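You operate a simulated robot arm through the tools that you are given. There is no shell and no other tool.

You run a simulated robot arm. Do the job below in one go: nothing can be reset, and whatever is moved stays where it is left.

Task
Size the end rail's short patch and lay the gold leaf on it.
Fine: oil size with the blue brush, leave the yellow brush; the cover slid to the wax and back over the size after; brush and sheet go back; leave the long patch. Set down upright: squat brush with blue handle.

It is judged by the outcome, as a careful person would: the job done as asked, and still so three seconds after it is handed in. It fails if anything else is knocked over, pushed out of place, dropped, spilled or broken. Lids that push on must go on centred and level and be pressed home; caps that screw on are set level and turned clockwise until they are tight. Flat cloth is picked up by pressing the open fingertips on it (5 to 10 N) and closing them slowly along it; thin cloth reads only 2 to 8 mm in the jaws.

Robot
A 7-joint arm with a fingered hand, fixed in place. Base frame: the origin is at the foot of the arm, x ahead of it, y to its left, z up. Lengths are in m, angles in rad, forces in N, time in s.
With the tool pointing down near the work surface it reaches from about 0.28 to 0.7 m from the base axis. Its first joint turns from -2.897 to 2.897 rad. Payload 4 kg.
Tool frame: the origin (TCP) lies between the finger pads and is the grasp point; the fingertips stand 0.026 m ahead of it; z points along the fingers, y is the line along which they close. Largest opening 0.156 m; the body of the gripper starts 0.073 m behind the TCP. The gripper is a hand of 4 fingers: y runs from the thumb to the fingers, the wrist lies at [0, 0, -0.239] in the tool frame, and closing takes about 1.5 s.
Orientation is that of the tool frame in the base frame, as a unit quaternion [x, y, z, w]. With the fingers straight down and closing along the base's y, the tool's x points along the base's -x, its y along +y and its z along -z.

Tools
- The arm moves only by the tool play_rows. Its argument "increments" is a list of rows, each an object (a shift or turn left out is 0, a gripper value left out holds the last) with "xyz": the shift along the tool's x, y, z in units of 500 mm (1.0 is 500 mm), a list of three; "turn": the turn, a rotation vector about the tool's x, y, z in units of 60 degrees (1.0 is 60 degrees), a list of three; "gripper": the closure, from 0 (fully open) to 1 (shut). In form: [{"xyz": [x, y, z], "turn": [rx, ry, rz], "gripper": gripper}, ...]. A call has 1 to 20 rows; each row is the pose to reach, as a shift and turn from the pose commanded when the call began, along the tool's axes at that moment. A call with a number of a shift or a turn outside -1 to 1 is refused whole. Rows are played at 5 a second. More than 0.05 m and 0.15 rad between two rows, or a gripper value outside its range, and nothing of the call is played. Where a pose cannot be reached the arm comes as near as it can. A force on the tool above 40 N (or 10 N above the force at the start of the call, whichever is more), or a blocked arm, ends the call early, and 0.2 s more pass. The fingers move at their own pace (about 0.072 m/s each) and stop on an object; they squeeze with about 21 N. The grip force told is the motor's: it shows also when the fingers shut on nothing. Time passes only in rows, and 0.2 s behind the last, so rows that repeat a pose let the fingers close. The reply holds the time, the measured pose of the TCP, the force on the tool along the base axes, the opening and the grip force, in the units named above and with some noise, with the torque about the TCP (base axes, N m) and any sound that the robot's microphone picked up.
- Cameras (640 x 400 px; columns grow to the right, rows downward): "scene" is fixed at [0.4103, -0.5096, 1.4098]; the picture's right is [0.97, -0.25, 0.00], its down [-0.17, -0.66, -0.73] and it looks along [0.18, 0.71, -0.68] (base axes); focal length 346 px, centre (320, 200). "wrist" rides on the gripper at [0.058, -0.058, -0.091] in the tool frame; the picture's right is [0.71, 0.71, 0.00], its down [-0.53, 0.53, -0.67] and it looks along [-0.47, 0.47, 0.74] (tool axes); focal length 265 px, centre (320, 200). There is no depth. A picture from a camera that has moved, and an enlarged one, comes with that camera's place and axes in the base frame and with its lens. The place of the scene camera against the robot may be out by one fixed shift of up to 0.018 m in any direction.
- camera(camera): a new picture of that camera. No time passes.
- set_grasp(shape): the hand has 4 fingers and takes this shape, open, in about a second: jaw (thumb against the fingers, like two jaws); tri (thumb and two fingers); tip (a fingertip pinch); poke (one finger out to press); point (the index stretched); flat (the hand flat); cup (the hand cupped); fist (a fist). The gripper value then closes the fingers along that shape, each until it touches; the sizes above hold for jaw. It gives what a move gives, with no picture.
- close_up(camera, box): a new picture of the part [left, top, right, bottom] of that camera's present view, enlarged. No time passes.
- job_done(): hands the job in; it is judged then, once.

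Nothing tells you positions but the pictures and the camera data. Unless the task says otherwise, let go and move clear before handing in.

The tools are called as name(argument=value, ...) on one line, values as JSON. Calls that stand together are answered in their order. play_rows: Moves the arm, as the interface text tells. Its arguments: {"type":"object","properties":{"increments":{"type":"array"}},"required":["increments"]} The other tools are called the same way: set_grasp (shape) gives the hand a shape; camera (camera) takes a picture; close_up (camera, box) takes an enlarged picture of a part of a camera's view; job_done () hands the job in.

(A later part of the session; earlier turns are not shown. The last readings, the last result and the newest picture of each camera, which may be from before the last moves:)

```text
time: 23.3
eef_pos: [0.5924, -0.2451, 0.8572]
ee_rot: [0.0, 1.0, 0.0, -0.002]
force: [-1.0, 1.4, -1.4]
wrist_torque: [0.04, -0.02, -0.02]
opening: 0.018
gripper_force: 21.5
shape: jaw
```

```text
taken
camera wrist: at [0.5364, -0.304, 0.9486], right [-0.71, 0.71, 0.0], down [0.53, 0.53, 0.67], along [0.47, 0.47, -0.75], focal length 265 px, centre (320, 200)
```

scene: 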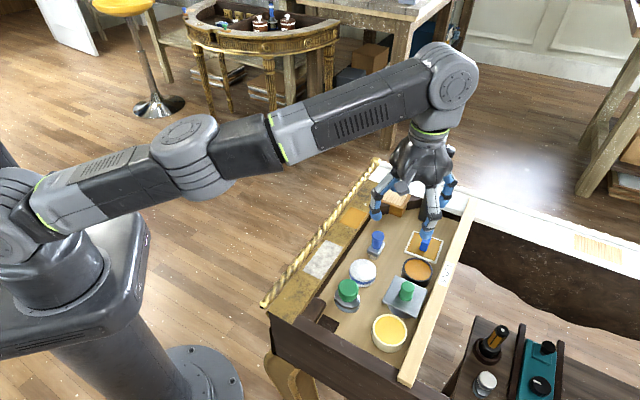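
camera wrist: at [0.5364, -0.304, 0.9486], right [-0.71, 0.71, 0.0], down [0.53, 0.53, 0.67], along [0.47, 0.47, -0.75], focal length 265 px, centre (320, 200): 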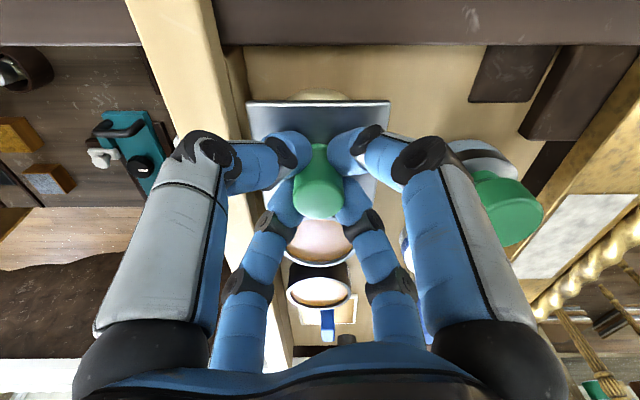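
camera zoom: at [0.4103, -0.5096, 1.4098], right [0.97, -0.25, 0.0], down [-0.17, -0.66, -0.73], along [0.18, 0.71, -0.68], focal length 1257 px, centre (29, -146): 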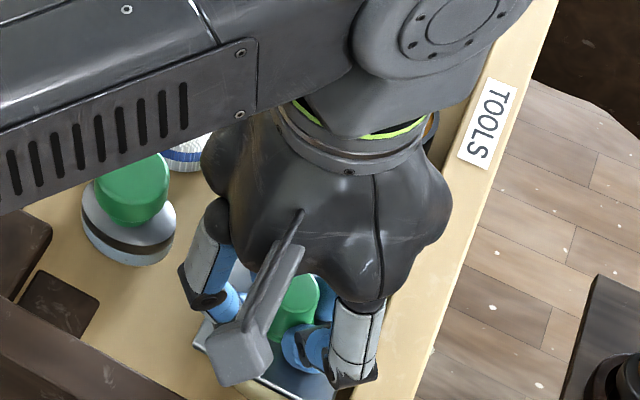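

The cover now covers the wax pot with near-zero forces. I'll release and rise, then check.

play_rows(increments=[{"gripper": 0.8}, {"gripper": 0.6}, {"gripper": 0.55}, {"gripper": 0.55}, {"gripper": 0.55}, {"xyz": [0, 0, -0.03]}, {"xyz": [0, 0, -0.1]}, {"xyz": [0, 0, -0.18]}, {"xyz": [0, 0, -0.26]}, {"xyz": [0, 0, -0.26]}])

camera(camera="wrist")

camera(camera="scene")

```text
time: 25.5
eef_pos: [0.5916, -0.2463, 0.9869]
ee_rot: [0.0, 1.0, 0.0, -0.003]
force: [-0.4, -0.4, 0.4]
wrist_torque: [0.0, 0.0, 0.02]
opening: 0.0699
gripper_force: 0.1
shape: jaw
```

```text
taken
camera wrist: at [0.5366, -0.3039, 1.0791], right [-0.71, 0.71, 0.0], down [0.53, 0.53, 0.67], along [0.47, 0.47, -0.75], focal length 265 px, centre (320, 200)
```

wrist: 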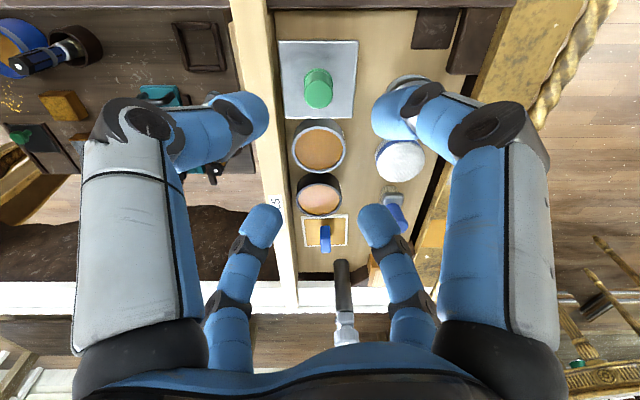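

```text
taken
```

scene: 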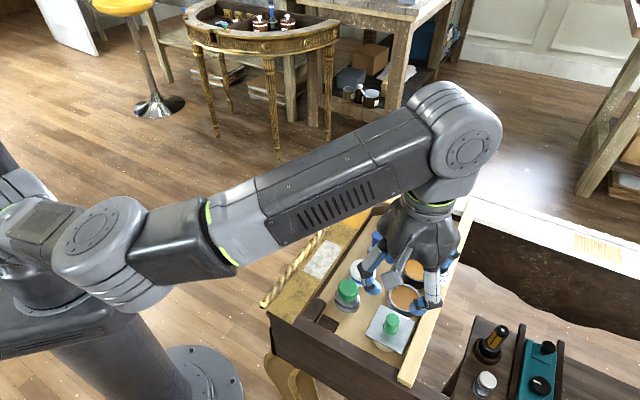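

The size pot is open now. I'll zoom to measure its rim and level.

close_up(camera="wrist", box=[270, 30, 430, 230])

close_up(camera="wrist", box=[280, 105, 360, 185])

close_up(camera="scene", box=[330, 240, 450, 350])

```text
2.00 times, centred on (350, 130) of wrist
camera zoom: at [0.5366, -0.3039, 1.0791], right [-0.71, 0.71, 0.0], down [0.53, 0.53, 0.67], along [0.47, 0.47, -0.75], focal length 531 px, centre (260, 340)
```

zoom: 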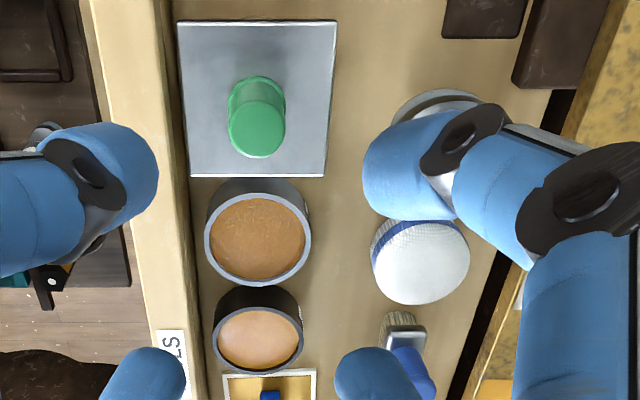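

```text
5.00 times, centred on (320, 145) of wrist
camera zoom: at [0.5366, -0.3039, 1.0791], right [-0.71, 0.71, 0.0], down [0.53, 0.53, 0.67], along [0.47, 0.47, -0.75], focal length 1327 px, centre (320, 475)
```

zoom: 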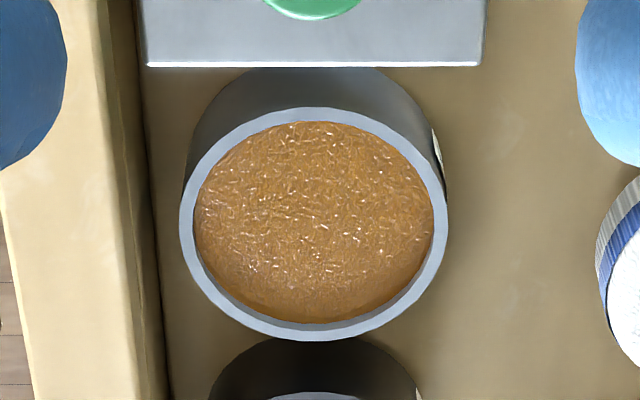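

```text
3.64 times, centred on (390, 295) of scene
camera zoom: at [0.4103, -0.5096, 1.4098], right [0.97, -0.25, 0.0], down [-0.17, -0.66, -0.73], along [0.18, 0.71, -0.68], focal length 1257 px, centre (66, -146)
```

zoom: 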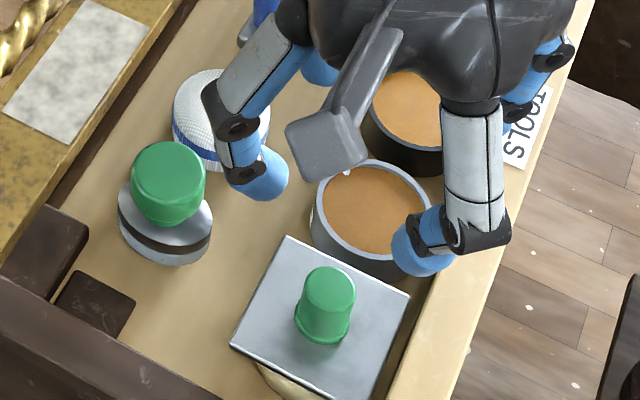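

The size pot is centred near (0.647, -0.194), about 53 mm inside, filled to just under the rim. Now I'll go above the squat blue brush.

play_rows(increments=[{"xyz": [-0.016, 0.062, 0.0], "turn": [0, -0.002, 0], "gripper": 0.55}, {"xyz": [-0.032, 0.124, 0.02], "turn": [0, -0.004, 0]}, {"xyz": [-0.048, 0.186, 0.05], "turn": [0, -0.0057, 0]}, {"xyz": [-0.064, 0.248, 0.08], "turn": [0, -0.0057, 0]}, {"xyz": [-0.08, 0.31, 0.11], "turn": [0, -0.0057, 0]}, {"xyz": [-0.0948, 0.3714, 0.1254], "turn": [0, -0.0057, 0]}, {"xyz": [-0.0948, 0.3714, 0.1254], "turn": [0, -0.0057, 0]}])

camera(camera="wrist")

close_up(camera="wrist", box=[260, 60, 390, 190])

```text
time: 27.1
eef_pos: [0.6405, -0.0579, 0.9256]
ee_rot: [0.001, 1.0, 0.001, 0.001]
force: [0.6, -0.6, 0.3]
wrist_torque: [0.04, -0.01, 0.05]
opening: 0.0699
gripper_force: 0.2
shape: jaw
```

```text
taken
camera wrist: at [0.584, -0.1161, 1.0164], right [-0.71, 0.71, 0.0], down [0.53, 0.53, 0.67], along [0.47, 0.47, -0.74], focal length 265 px, centre (320, 200)
```

wrist: 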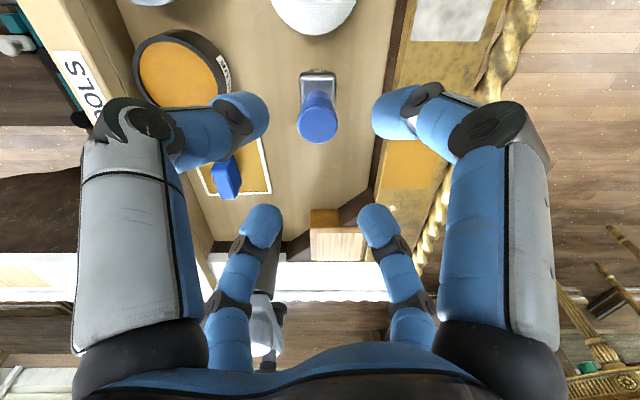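

```text
3.08 times, centred on (325, 125) of wrist
camera zoom: at [0.584, -0.1161, 1.0164], right [-0.71, 0.71, 0.0], down [0.53, 0.53, 0.67], along [0.47, 0.47, -0.74], focal length 817 px, centre (305, 431)
```

zoom: 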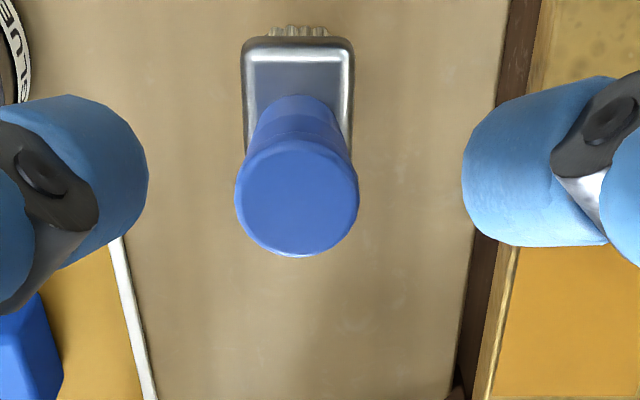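

Handle centre is at about (0.642, -0.0605); I'll shift 2 mm in y, lower to grip height and check before closing.

play_rows(increments=[{"xyz": [0, -0.0048, 0.05], "gripper": 0.55}, {"xyz": [0, -0.0048, 0.1]}, {"xyz": [0, -0.0048, 0.14]}, {"xyz": [0, -0.0048, 0.1668]}, {"xyz": [0, -0.0048, 0.1668]}])

camera(camera="wrist")

close_up(camera="scene", box=[320, 180, 440, 290])

```text
time: 28.3
eef_pos: [0.6409, -0.0608, 0.8428]
ee_rot: [0.0, 1.0, 0.001, -0.001]
force: [0.1, -0.5, 0.1]
wrist_torque: [0.0, 0.03, 0.01]
opening: 0.0699
gripper_force: 0.1
shape: jaw
```

```text
taken
camera wrist: at [0.5836, -0.1183, 0.9337], right [-0.71, 0.71, 0.0], down [0.53, 0.53, 0.67], along [0.47, 0.47, -0.74], focal length 265 px, centre (320, 200)
```

wrist: 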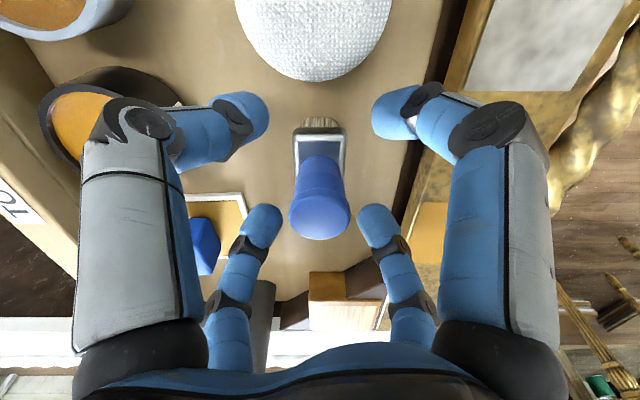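

```text
3.64 times, centred on (380, 235) of scene
camera zoom: at [0.4103, -0.5096, 1.4098], right [0.97, -0.25, 0.0], down [-0.17, -0.66, -0.73], along [0.18, 0.71, -0.68], focal length 1257 px, centre (102, 73)
```

zoom: 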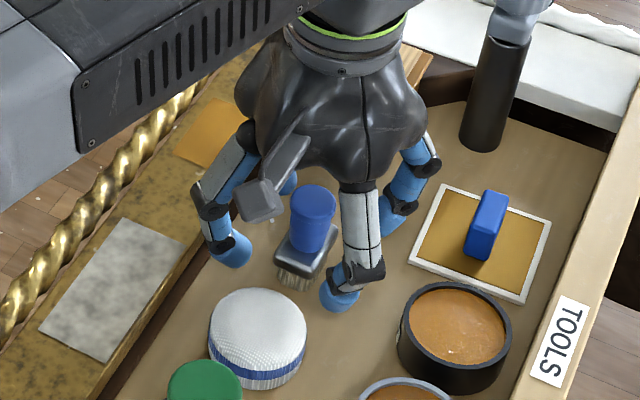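

Everything is clear around the handle. Closing now.

play_rows(increments=[{"gripper": 0.7}, {"gripper": 0.78}, {"gripper": 0.86}, {"gripper": 0.94}, {"gripper": 1.0}, {"gripper": 1.0}, {"gripper": 1.0}])

camera(camera="wrist")

close_up(camera="scene", box=[320, 180, 440, 290])

```text
time: 29.9
eef_pos: [0.6401, -0.0614, 0.8438]
ee_rot: [0.001, 1.0, 0.0, 0.001]
force: [1.8, -2.1, 13.0]
wrist_torque: [-0.34, -0.03, 0.1]
opening: 0.0259
gripper_force: 21.5
shape: jaw
```

```text
taken
camera wrist: at [0.5836, -0.1184, 0.9346], right [-0.71, 0.71, 0.0], down [0.53, 0.53, 0.67], along [0.47, 0.47, -0.74], focal length 265 px, centre (320, 200)
```

wrist: 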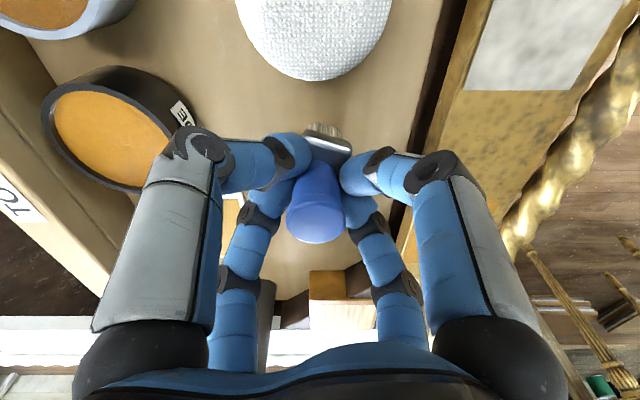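

```text
3.64 times, centred on (380, 235) of scene
camera zoom: at [0.4103, -0.5096, 1.4098], right [0.97, -0.25, 0.0], down [-0.17, -0.66, -0.73], along [0.18, 0.71, -0.68], focal length 1257 px, centre (102, 73)
```

zoom: 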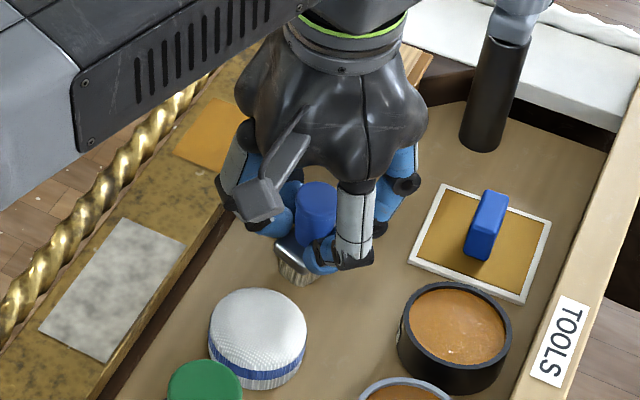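

The brush looks slightly disturbed and I read 13 N upward; I'll look closer before lifting.

close_up(camera="wrist", box=[240, 100, 400, 260])

close_up(camera="scene", box=[350, 220, 410, 270])

```text
2.50 times, centred on (320, 180) of wrist
camera zoom: at [0.5836, -0.1184, 0.9346], right [-0.71, 0.71, 0.0], down [0.53, 0.53, 0.67], along [0.47, 0.47, -0.74], focal length 664 px, centre (320, 250)
```

zoom: 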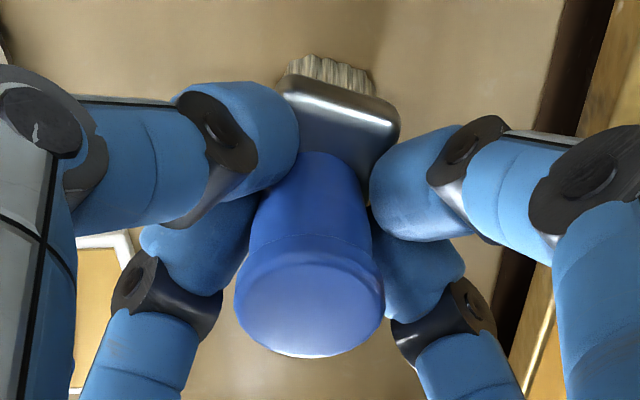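

```text
8.00 times, centred on (380, 245) of scene
camera zoom: at [0.4103, -0.5096, 1.4098], right [0.97, -0.25, 0.0], down [-0.17, -0.66, -0.73], along [0.18, 0.71, -0.68], focal length 2766 px, centre (-160, -160)
```

zoom: 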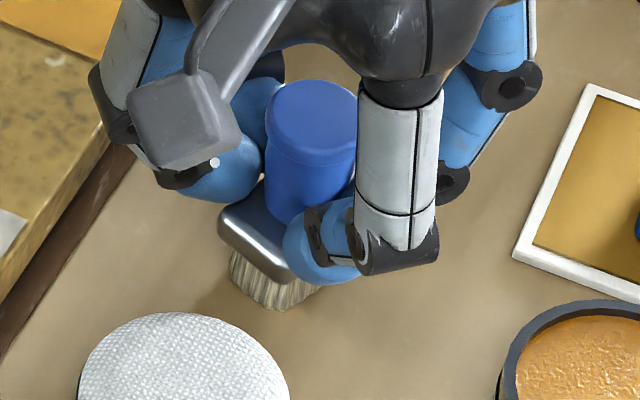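

The fingertips caught the ferrule and yawed the brush about 15°. I'll release gently, let it stand, and regrip higher.

play_rows(increments=[{"gripper": 0.82}, {"gripper": 0.78}, {"gripper": 0.72}, {"gripper": 0.65}, {"gripper": 0.6}, {"gripper": 0.55}, {"gripper": 0.55}])

camera(camera="wrist")

close_up(camera="wrist", box=[240, 100, 400, 260])

close_up(camera="scene", box=[350, 220, 410, 270])

```text
time: 31.5
eef_pos: [0.64, -0.0603, 0.8432]
ee_rot: [0.0, 1.0, 0.0, 0.001]
force: [-0.1, -0.4, -0.9]
wrist_torque: [-0.01, 0.01, 0.02]
opening: 0.0695
gripper_force: 0.1
shape: jaw
```

```text
taken
camera wrist: at [0.5836, -0.1183, 0.9339], right [-0.71, 0.71, 0.0], down [0.53, 0.53, 0.67], along [0.47, 0.47, -0.74], focal length 265 px, centre (320, 200)
```

wrist: 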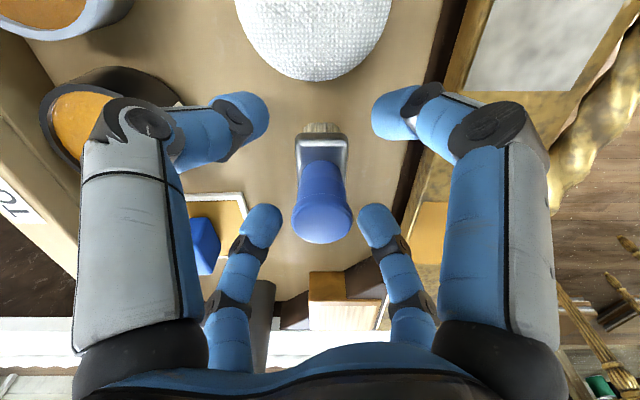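

```text
2.50 times, centred on (320, 180) of wrist
camera zoom: at [0.5836, -0.1183, 0.9339], right [-0.71, 0.71, 0.0], down [0.53, 0.53, 0.67], along [0.47, 0.47, -0.74], focal length 664 px, centre (320, 250)
```

zoom: 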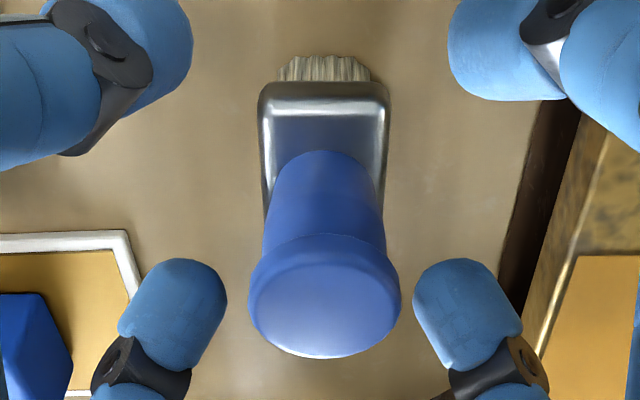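

```text
8.00 times, centred on (380, 245) of scene
camera zoom: at [0.4103, -0.5096, 1.4098], right [0.97, -0.25, 0.0], down [-0.17, -0.66, -0.73], along [0.18, 0.71, -0.68], focal length 2766 px, centre (-160, -160)
```

zoom: 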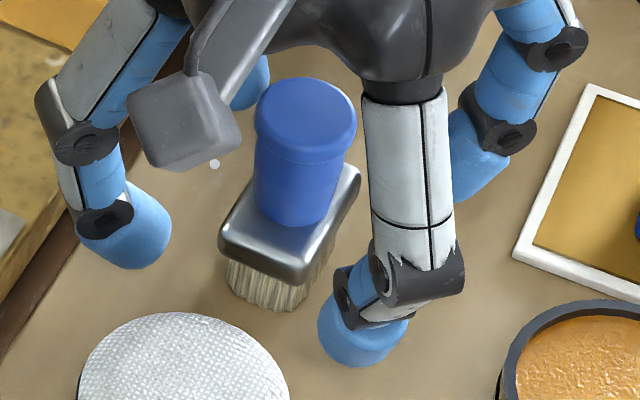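

The brush stands upright and straight again at about (0.6425, -0.0585). I'll raise 6 mm, recentre, and close slowly.

play_rows(increments=[{"xyz": [-0.0018, 0.0036, -0.013], "gripper": 0.55}, {"xyz": [-0.0018, 0.0036, -0.013], "gripper": 0.55}, {"xyz": [-0.0018, 0.0036, -0.013], "gripper": 0.65}, {"xyz": [-0.0018, 0.0036, -0.013], "gripper": 0.72}, {"xyz": [-0.0018, 0.0036, -0.013], "gripper": 0.77}, {"xyz": [-0.0018, 0.0036, -0.013], "gripper": 0.8}, {"xyz": [-0.0018, 0.0036, -0.013], "gripper": 0.82}, {"xyz": [-0.0018, 0.0036, -0.013], "gripper": 0.84}, {"xyz": [-0.0018, 0.0036, -0.013], "gripper": 0.84}, {"xyz": [-0.0018, 0.0036, -0.013], "gripper": 0.84}])

close_up(camera="wrist", box=[240, 100, 400, 260])

close_up(camera="scene", box=[350, 220, 410, 270])

```text
time: 33.7
eef_pos: [0.6416, -0.0601, 0.8497]
ee_rot: [0.001, 1.0, 0.001, 0.0]
force: [-0.4, -0.6, 0.0]
wrist_torque: [0.0, 0.0, -0.01]
opening: 0.0254
gripper_force: 0.0
shape: jaw
```

```text
2.50 times, centred on (320, 180) of wrist
camera zoom: at [0.5847, -0.1169, 0.9403], right [-0.71, 0.71, 0.0], down [0.53, 0.53, 0.67], along [0.47, 0.47, -0.74], focal length 664 px, centre (320, 250)
```

zoom: 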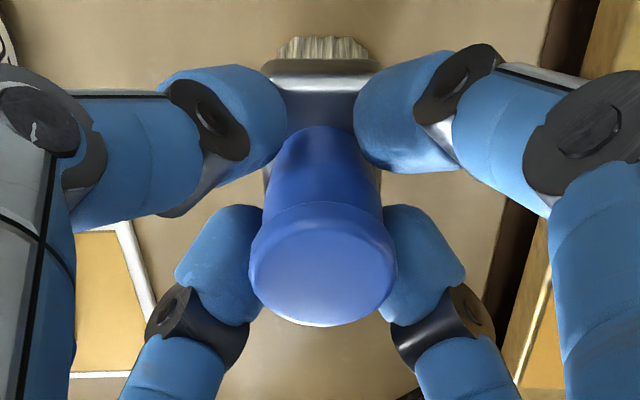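

```text
8.00 times, centred on (380, 245) of scene
camera zoom: at [0.4103, -0.5096, 1.4098], right [0.97, -0.25, 0.0], down [-0.17, -0.66, -0.73], along [0.18, 0.71, -0.68], focal length 2766 px, centre (-160, -160)
```

zoom: 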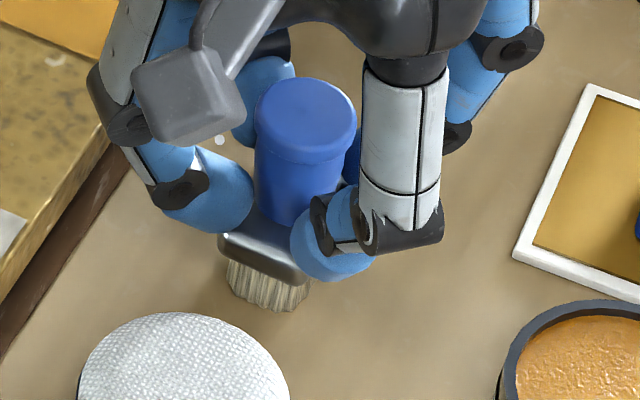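

No contact yet and nothing disturbed. Closing the rest of the way.

play_rows(increments=[{"gripper": 0.85}, {"gripper": 0.86}, {"gripper": 0.87}, {"gripper": 0.88}, {"gripper": 0.9}, {"gripper": 0.92}, {"gripper": 0.95}, {"gripper": 1.0}, {"gripper": 1.0}])

close_up(camera="wrist", box=[240, 100, 400, 260])

close_up(camera="scene", box=[350, 220, 410, 270])

```text
time: 35.7
eef_pos: [0.6425, -0.0573, 0.8506]
ee_rot: [0.0, 1.0, 0.0, 0.0]
force: [0.3, 0.0, 0.5]
wrist_torque: [0.01, -0.01, -0.01]
opening: 0.0177
gripper_force: 21.6
shape: jaw
```

```text
2.50 times, centred on (320, 180) of wrist
camera zoom: at [0.5847, -0.1169, 0.9403], right [-0.71, 0.71, 0.0], down [0.53, 0.53, 0.67], along [0.47, 0.47, -0.74], focal length 664 px, centre (320, 250)
```

zoom: 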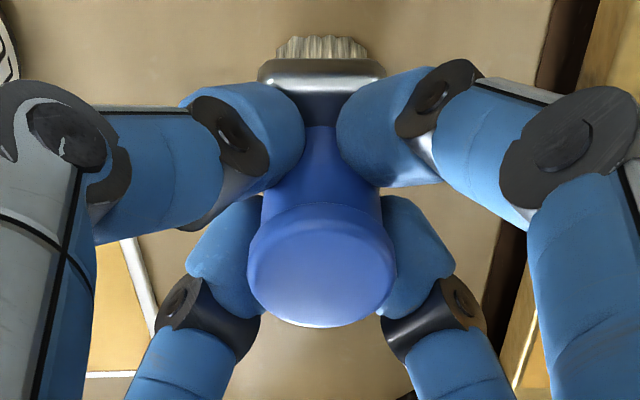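

```text
8.00 times, centred on (380, 245) of scene
camera zoom: at [0.4103, -0.5096, 1.4098], right [0.97, -0.25, 0.0], down [-0.17, -0.66, -0.73], along [0.18, 0.71, -0.68], focal length 2766 px, centre (-160, -160)
```

zoom: 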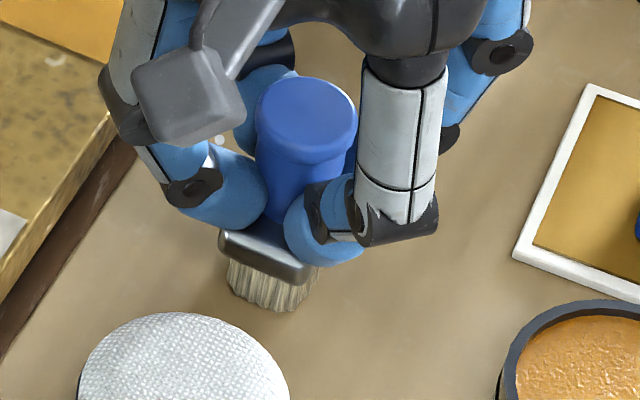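

Good grip with no side load (grip pose 0.6427, -0.0589, 0.8493). Lift a little and check the brush hangs straight.

play_rows(increments=[{"xyz": [0, 0, -0.02], "gripper": 1.0}, {"xyz": [0, 0, -0.06]}, {"xyz": [0, 0, -0.11]}, {"xyz": [0, 0, -0.15]}, {"xyz": [0, 0, -0.15]}])

camera(camera="wrist")

close_up(camera="scene", box=[330, 180, 430, 270])

```text
time: 36.9
eef_pos: [0.6418, -0.0604, 0.9244]
ee_rot: [0.0, 1.0, 0.001, -0.001]
force: [-0.4, 0.1, -0.6]
wrist_torque: [0.0, 0.04, -0.02]
opening: 0.0175
gripper_force: 20.9
shape: jaw
```

```text
taken
camera wrist: at [0.5841, -0.1181, 1.0144], right [-0.71, 0.71, 0.0], down [0.53, 0.53, 0.67], along [0.47, 0.47, -0.74], focal length 265 px, centre (320, 200)
```

wrist: 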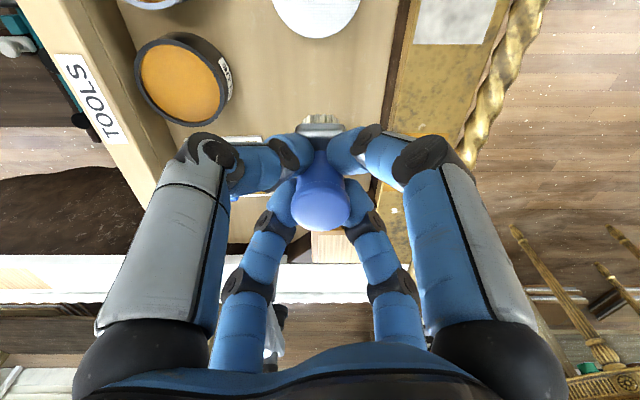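

```text
4.44 times, centred on (380, 225) of scene
camera zoom: at [0.4103, -0.5096, 1.4098], right [0.97, -0.25, 0.0], down [-0.17, -0.66, -0.73], along [0.18, 0.71, -0.68], focal length 1537 px, centre (53, 89)
```

zoom: 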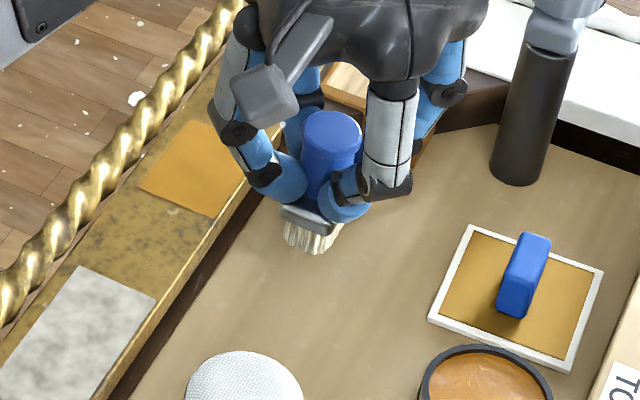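

The brush is held straight. Now over the open size pot, staying high.

play_rows(increments=[{"xyz": [-0.002, -0.067, -0.012], "gripper": 1.0}, {"xyz": [-0.004, -0.134, -0.012]}, {"xyz": [-0.006, -0.201, -0.012]}, {"xyz": [-0.0086, -0.2694, -0.012]}, {"xyz": [-0.0086, -0.2694, -0.012]}, {"xyz": [-0.0086, -0.2694, 0.03]}, {"xyz": [-0.0086, -0.2694, 0.05]}, {"xyz": [-0.0086, -0.2694, 0.05]}])

camera(camera="wrist")

close_up(camera="wrist", box=[240, 80, 400, 260])

close_up(camera="scene", box=[350, 230, 450, 320])

```text
time: 38.7
eef_pos: [0.6464, -0.1953, 0.8982]
ee_rot: [0.0, 1.0, 0.001, 0.0]
force: [-0.2, 0.4, 0.1]
wrist_torque: [0.01, 0.0, -0.01]
opening: 0.0177
gripper_force: 20.8
shape: jaw
```

```text
taken
camera wrist: at [0.5897, -0.2534, 0.9888], right [-0.71, 0.71, 0.0], down [0.53, 0.52, 0.67], along [0.47, 0.47, -0.74], focal length 265 px, centre (320, 200)
```

wrist: 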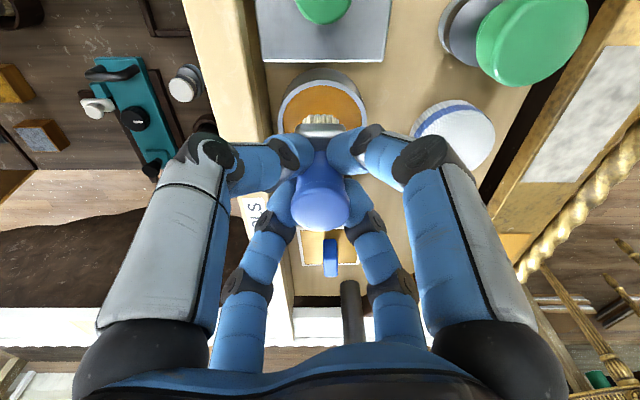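

```text
2.22 times, centred on (320, 170) of wrist
camera zoom: at [0.5897, -0.2534, 0.9888], right [-0.71, 0.71, 0.0], down [0.53, 0.52, 0.67], along [0.47, 0.47, -0.74], focal length 590 px, centre (320, 267)
```

zoom: 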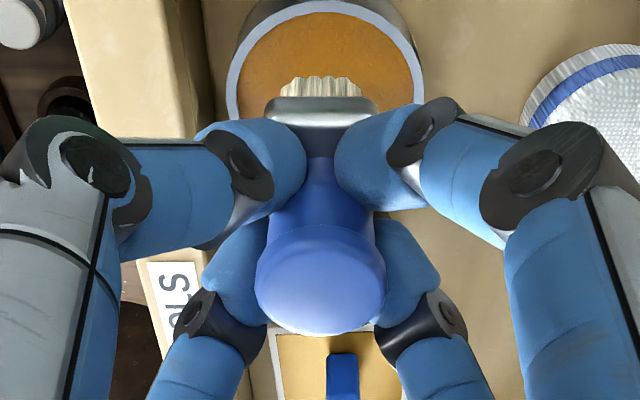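

```text
4.44 times, centred on (400, 275) of scene
camera zoom: at [0.4103, -0.5096, 1.4098], right [0.97, -0.25, 0.0], down [-0.17, -0.66, -0.73], along [0.18, 0.71, -0.68], focal length 1537 px, centre (-36, -133)
```

zoom: 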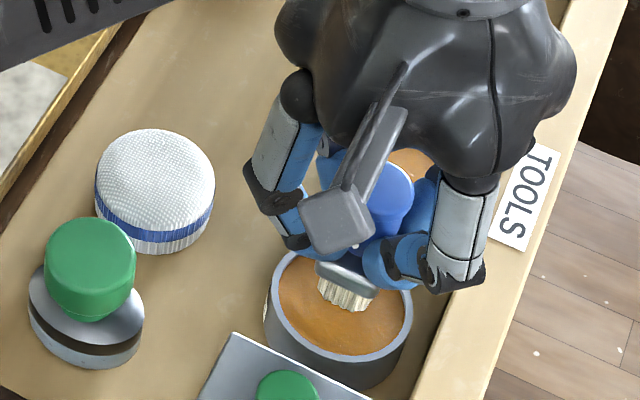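

The bristles are centred over the size within about 1 mm. I'll lower so the bristle tips go several mm into the size.

play_rows(increments=[{"xyz": [0.0006, 0.0022, 0.015], "gripper": 1.0}, {"xyz": [0.0006, 0.0022, 0.03]}, {"xyz": [0.0006, 0.0022, 0.042]}, {"xyz": [0.0006, 0.0022, 0.05]}, {"xyz": [0.0006, 0.0022, 0.05]}])

close_up(camera="wrist", box=[240, 80, 400, 260])

close_up(camera="scene", box=[370, 250, 430, 310])

```text
time: 39.9
eef_pos: [0.6456, -0.1935, 0.8757]
ee_rot: [0.0, 1.0, 0.001, 0.001]
force: [-3.6, 0.6, 20.0]
wrist_torque: [-0.04, 0.11, -0.03]
opening: 0.0182
gripper_force: 21.7
shape: jaw
```

```text
2.22 times, centred on (320, 170) of wrist
camera zoom: at [0.5886, -0.2524, 0.9662], right [-0.71, 0.71, 0.0], down [0.52, 0.53, 0.67], along [0.47, 0.47, -0.74], focal length 590 px, centre (320, 267)
```

zoom: 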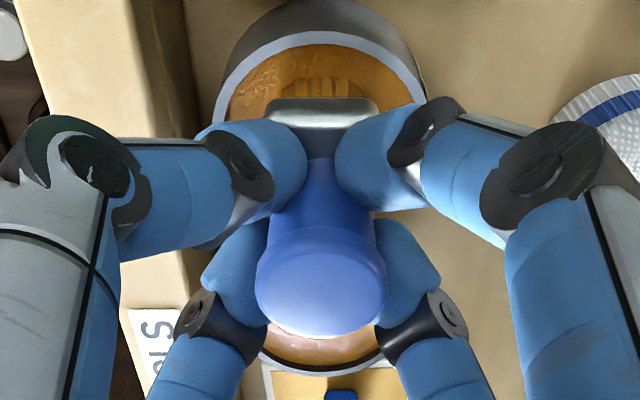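

```text
6.67 times, centred on (400, 280) of scene
camera zoom: at [0.4103, -0.5096, 1.4098], right [0.97, -0.25, 0.0], down [-0.17, -0.66, -0.73], along [0.18, 0.71, -0.68], focal length 2305 px, centre (-213, -333)
```

zoom: 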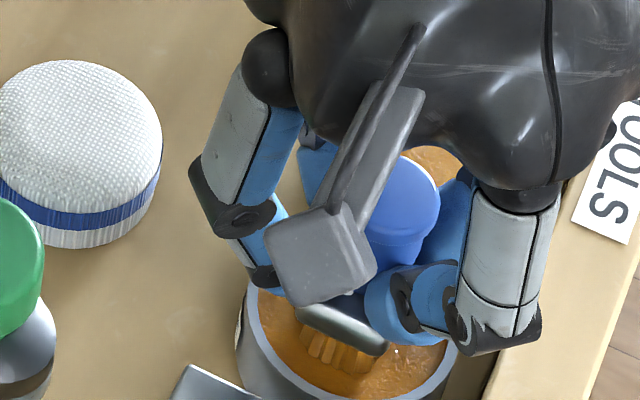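

The bristles meet the size and have turned amber, i.e. loaded; 20 N is enough. I'll lift off and check.

play_rows(increments=[{"xyz": [0, 0, -0.006], "gripper": 1.0}, {"xyz": [0, 0, -0.02]}, {"xyz": [0, 0, -0.05]}, {"xyz": [0, 0, -0.08]}, {"xyz": [0, 0, -0.11]}, {"xyz": [0, 0, -0.11]}])

close_up(camera="wrist", box=[240, 80, 400, 260])

close_up(camera="scene", box=[370, 230, 450, 310])

```text
time: 41.3
eef_pos: [0.6453, -0.1935, 0.9279]
ee_rot: [-0.001, 1.0, 0.0, 0.0]
force: [0.3, -0.5, -0.9]
wrist_torque: [0.0, -0.01, -0.03]
opening: 0.0181
gripper_force: 21.0
shape: jaw
```

```text
2.22 times, centred on (320, 170) of wrist
camera zoom: at [0.5886, -0.2522, 1.018], right [-0.71, 0.71, 0.0], down [0.53, 0.53, 0.67], along [0.47, 0.47, -0.74], focal length 590 px, centre (320, 267)
```

zoom: 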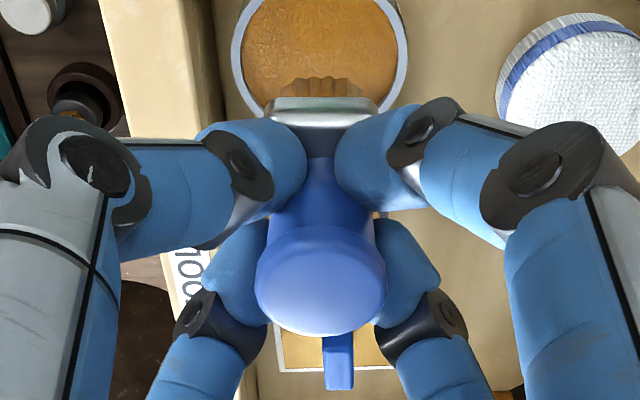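

```text
5.00 times, centred on (410, 270) of scene
camera zoom: at [0.4103, -0.5096, 1.4098], right [0.97, -0.25, 0.0], down [-0.17, -0.66, -0.73], along [0.18, 0.71, -0.68], focal length 1729 px, centre (-130, -150)
```

zoom: 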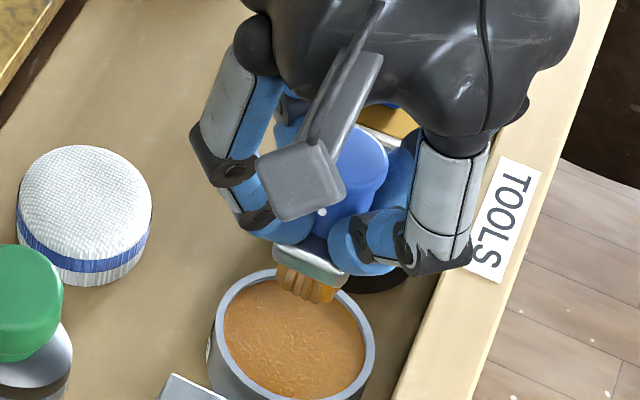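

The bristles are loaded with amber size. Now to above the short patch, bristles well clear of the rail.

play_rows(increments=[{"xyz": [0.008, 0.07, 0.0], "gripper": 1.0}, {"xyz": [0.017, 0.145, 0.0]}, {"xyz": [0.0265, 0.22, 0.0]}, {"xyz": [0.036, 0.3, 0.0]}, {"xyz": [0.0455, 0.376, 0.0]}, {"xyz": [0.055, 0.4528, 0.01]}, {"xyz": [0.055, 0.4528, 0.03]}, {"xyz": [0.055, 0.4528, 0.05]}, {"xyz": [0.055, 0.4528, 0.05]}])

camera(camera="wrist")

close_up(camera="wrist", box=[240, 60, 420, 260])

close_up(camera="scene", box=[310, 170, 410, 260])

```text
time: 43.3
eef_pos: [0.6176, 0.032, 0.904]
ee_rot: [0.001, 1.0, 0.0, 0.0]
force: [0.6, 0.5, -0.7]
wrist_torque: [0.03, -0.02, -0.01]
opening: 0.0179
gripper_force: 21.0
shape: jaw
```

```text
taken
camera wrist: at [0.5604, -0.0251, 0.9943], right [-0.71, 0.71, 0.0], down [0.53, 0.53, 0.67], along [0.47, 0.47, -0.74], focal length 265 px, centre (320, 200)
```

wrist: 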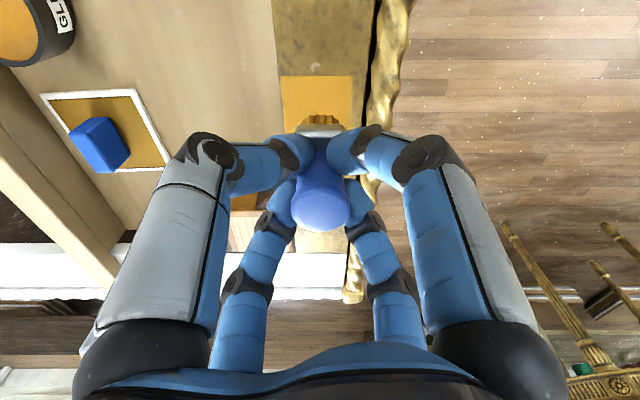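

```text
2.00 times, centred on (330, 160) of wrist
camera zoom: at [0.5604, -0.0251, 0.9943], right [-0.71, 0.71, 0.0], down [0.53, 0.53, 0.67], along [0.47, 0.47, -0.74], focal length 531 px, centre (300, 280)
```

zoom: 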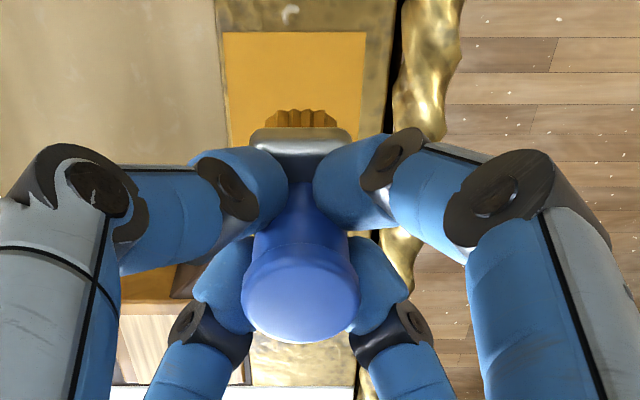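

```text
4.44 times, centred on (360, 215) of scene
camera zoom: at [0.4103, -0.5096, 1.4098], right [0.97, -0.25, 0.0], down [-0.17, -0.66, -0.73], along [0.18, 0.71, -0.68], focal length 1537 px, centre (142, 133)
```

zoom: 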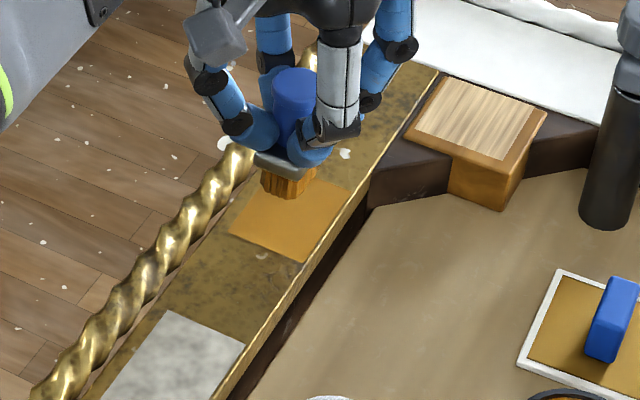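

The bristle footprint is about 29 × 21 mm, so three lanes along the patch will cover it. I'll first touch down at the inner corner of the patch and read the force.

play_rows(increments=[{"xyz": [0.0041, -0.0426, 0.0], "gripper": 1.0}, {"xyz": [0.0041, -0.0426, 0.02]}, {"xyz": [0.0041, -0.0426, 0.034]}, {"xyz": [0.0041, -0.0426, 0.04]}, {"xyz": [0.0041, -0.0426, 0.04]}])

close_up(camera="scene", box=[320, 180, 400, 250])

close_up(camera="wrist", box=[240, 60, 420, 260])

```text
time: 44.5
eef_pos: [0.6155, 0.0104, 0.8841]
ee_rot: [0.0, 1.0, 0.0, 0.0]
force: [-1.2, -0.3, -0.4]
wrist_torque: [0.01, 0.0, -0.04]
opening: 0.0179
gripper_force: 20.6
shape: jaw
```

```text
5.71 times, centred on (360, 215) of scene
camera zoom: at [0.4103, -0.5096, 1.4098], right [0.97, -0.25, 0.0], down [-0.17, -0.66, -0.73], along [0.18, 0.71, -0.68], focal length 1976 px, centre (91, 114)
```

zoom: 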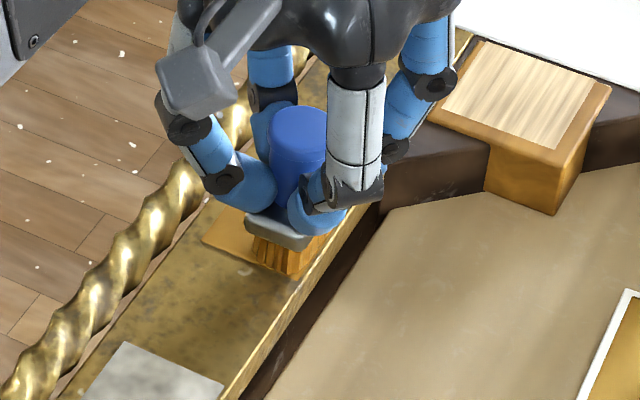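

```text
2.00 times, centred on (330, 160) of wrist
camera zoom: at [0.5584, -0.0469, 0.9743], right [-0.71, 0.71, 0.0], down [0.53, 0.53, 0.67], along [0.47, 0.47, -0.74], focal length 531 px, centre (300, 280)
```

zoom: 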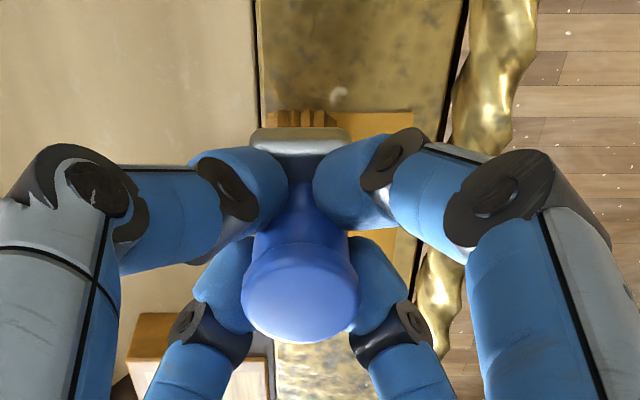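

No contact yet, placement right on the patch corner. Lowering in 1 mm steps.

play_rows(increments=[{"xyz": [0, 0, 0.002], "gripper": 1.0}, {"xyz": [0, 0, 0.004]}, {"xyz": [0, 0, 0.004]}])

```text
time: 45.3
eef_pos: [0.6155, 0.0109, 0.8819]
ee_rot: [0.0, 1.0, 0.001, 0.001]
force: [-0.7, 0.9, -1.0]
wrist_torque: [0.02, 0.0, -0.01]
opening: 0.0183
gripper_force: 21.1
shape: jaw
```

play_rows(increments=[{"xyz": [0, 0, 0.002], "gripper": 1.0}, {"xyz": [0, 0, 0.004]}, {"xyz": [0, 0, 0.004]}])

close_up(camera="scene", box=[330, 190, 390, 240])

```text
time: 46.1
eef_pos: [0.6163, 0.0105, 0.8786]
ee_rot: [0.0, 1.0, 0.0, 0.0]
force: [0.0, -0.1, -0.5]
wrist_torque: [0.0, 0.01, -0.02]
opening: 0.0182
gripper_force: 21.2
shape: jaw
```

```text
8.00 times, centred on (360, 215) of scene
camera zoom: at [0.4103, -0.5096, 1.4098], right [0.97, -0.25, 0.0], down [-0.17, -0.66, -0.73], along [0.18, 0.71, -0.68], focal length 2766 px, centre (0, 80)
```

zoom: 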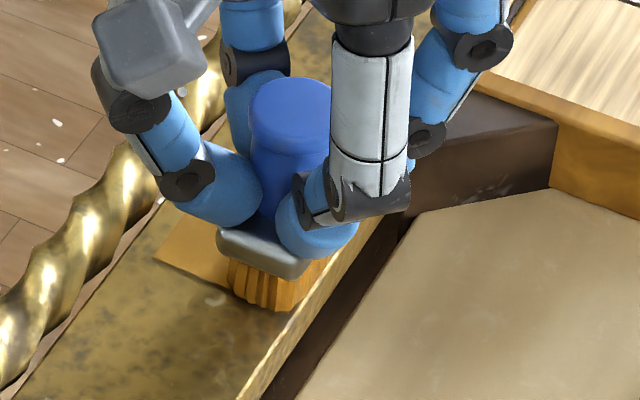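

play_rows(increments=[{"xyz": [0, 0, 0.002], "gripper": 1.0}, {"xyz": [0, 0, 0.003]}, {"xyz": [0, 0, 0.003]}])

close_up(camera="wrist", box=[250, 80, 370, 180])

```text
time: 46.9
eef_pos: [0.6165, 0.0122, 0.8789]
ee_rot: [0.0, 1.0, 0.0, 0.0]
force: [-0.2, 0.9, -0.5]
wrist_torque: [0.0, -0.03, 0.0]
opening: 0.0179
gripper_force: 21.5
shape: jaw
```

```text
4.00 times, centred on (310, 130) of wrist
camera zoom: at [0.5594, -0.0465, 0.9687], right [-0.71, 0.71, 0.0], down [0.53, 0.53, 0.67], along [0.47, 0.47, -0.74], focal length 1062 px, centre (360, 480)
```

zoom: 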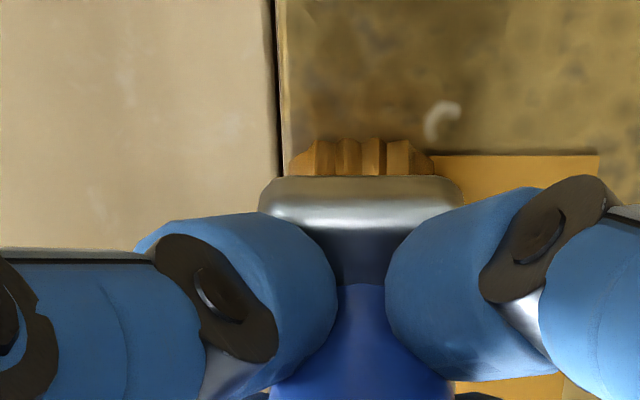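

Still free; continuing down in small steps until I feel contact.

play_rows(increments=[{"xyz": [0, 0, 0.002], "gripper": 1.0}, {"xyz": [0, 0, 0.004]}, {"xyz": [0, 0, 0.004]}])

close_up(camera="scene", box=[330, 190, 390, 240])

```text
time: 47.7
eef_pos: [0.6165, 0.0108, 0.8781]
ee_rot: [0.0, 1.0, 0.001, 0.001]
force: [2.0, 0.6, 22.4]
wrist_torque: [-0.04, -0.03, 0.02]
opening: 0.0183
gripper_force: 20.6
shape: jaw
```

```text
8.00 times, centred on (360, 215) of scene
camera zoom: at [0.4103, -0.5096, 1.4098], right [0.97, -0.25, 0.0], down [-0.17, -0.66, -0.73], along [0.18, 0.71, -0.68], focal length 2766 px, centre (0, 80)
```

zoom: 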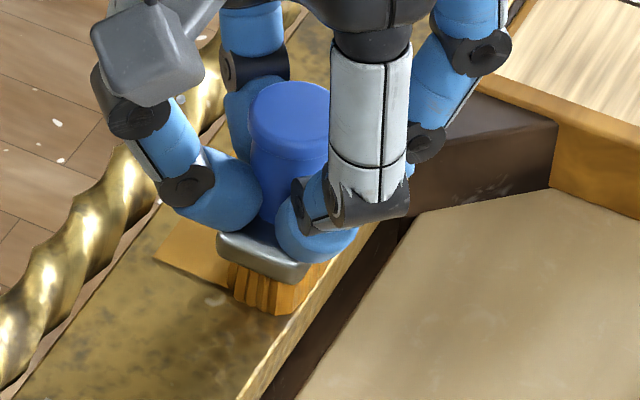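

Contact at 22 N; I'll ease up a little and stroke the first lane along the patch.

play_rows(increments=[{"xyz": [0, 0, -0.0018], "gripper": 1.0}, {"xyz": [-0.0057, 0.0057, -0.0018]}, {"xyz": [-0.0113, 0.0113, -0.0018]}, {"xyz": [-0.017, 0.017, -0.0018]}, {"xyz": [-0.0226, 0.0226, -0.0018]}, {"xyz": [-0.0283, 0.0283, -0.0018]}, {"xyz": [-0.0339, 0.0339, -0.0018]}, {"xyz": [-0.0396, 0.0396, -0.0018]}, {"xyz": [-0.0453, 0.0453, -0.0018]}, {"xyz": [-0.0453, 0.0453, -0.0018]}])

close_up(camera="wrist", box=[240, 60, 420, 260])

close_up(camera="scene", box=[330, 180, 390, 240])

```text
time: 49.9
eef_pos: [0.6387, 0.034, 0.877]
ee_rot: [-0.001, 1.0, 0.001, 0.001]
force: [-4.1, -4.1, 23.7]
wrist_torque: [-0.27, 0.19, -0.03]
opening: 0.0188
gripper_force: 20.5
shape: jaw
```

```text
2.00 times, centred on (330, 160) of wrist
camera zoom: at [0.5812, -0.0249, 0.968], right [-0.71, 0.71, 0.0], down [0.53, 0.52, 0.67], along [0.47, 0.47, -0.74], focal length 531 px, centre (300, 280)
```

zoom: 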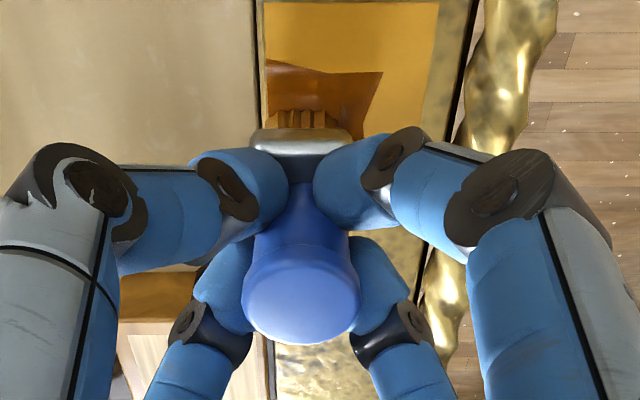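

```text
6.67 times, centred on (360, 210) of scene
camera zoom: at [0.4103, -0.5096, 1.4098], right [0.97, -0.25, 0.0], down [-0.17, -0.66, -0.73], along [0.18, 0.71, -0.68], focal length 2305 px, centre (53, 133)
```

zoom: 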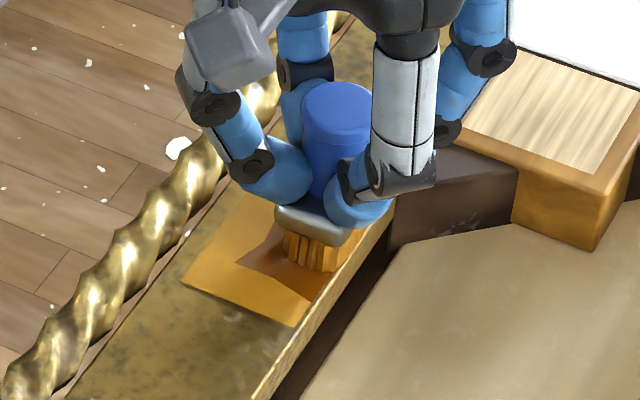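

Size is showing as a darker area. I'll lift slightly and back off to see exactly what's been covered.

play_rows(increments=[{"xyz": [0, 0, -0.01], "gripper": 1.0}, {"xyz": [0, 0, -0.04]}, {"xyz": [-0.03, 0.03, -0.06]}, {"xyz": [-0.06, 0.06, -0.06]}, {"xyz": [-0.06, 0.06, -0.06]}])

close_up(camera="wrist", box=[220, 0, 420, 160])

close_up(camera="scene", box=[325, 180, 385, 240])

```text
time: 51.1
eef_pos: [0.669, 0.0628, 0.9069]
ee_rot: [0.001, 1.0, 0.0, 0.001]
force: [0.2, 1.0, -0.7]
wrist_torque: [-0.02, 0.0, -0.01]
opening: 0.0185
gripper_force: 21.2
shape: jaw
```

```text
2.50 times, centred on (320, 80) of wrist
camera zoom: at [0.6122, 0.0053, 0.9975], right [-0.71, 0.71, 0.0], down [0.53, 0.53, 0.67], along [0.47, 0.47, -0.74], focal length 664 px, centre (320, 500)
```

zoom: 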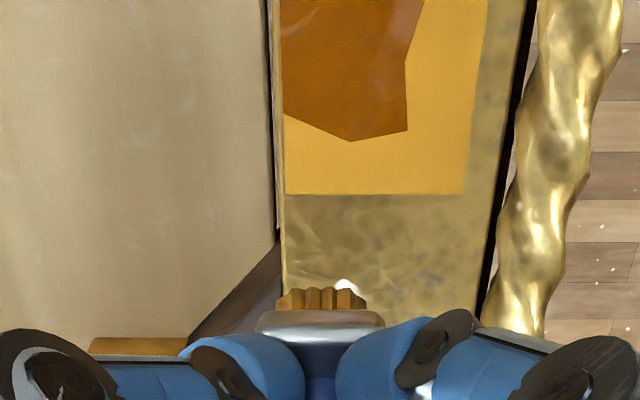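

```text
6.67 times, centred on (355, 210) of scene
camera zoom: at [0.4103, -0.5096, 1.4098], right [0.97, -0.25, 0.0], down [-0.17, -0.66, -0.73], along [0.18, 0.71, -0.68], focal length 2305 px, centre (87, 133)
```

zoom: 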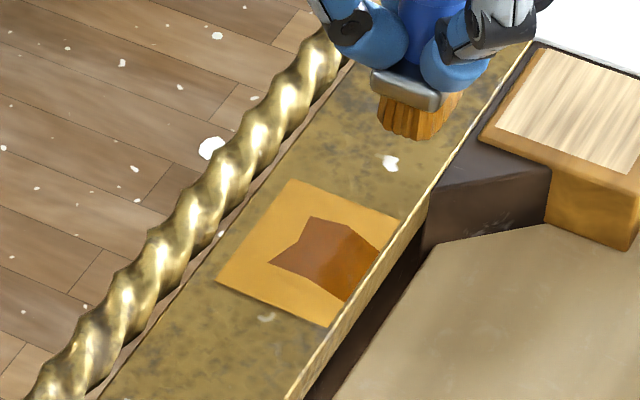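

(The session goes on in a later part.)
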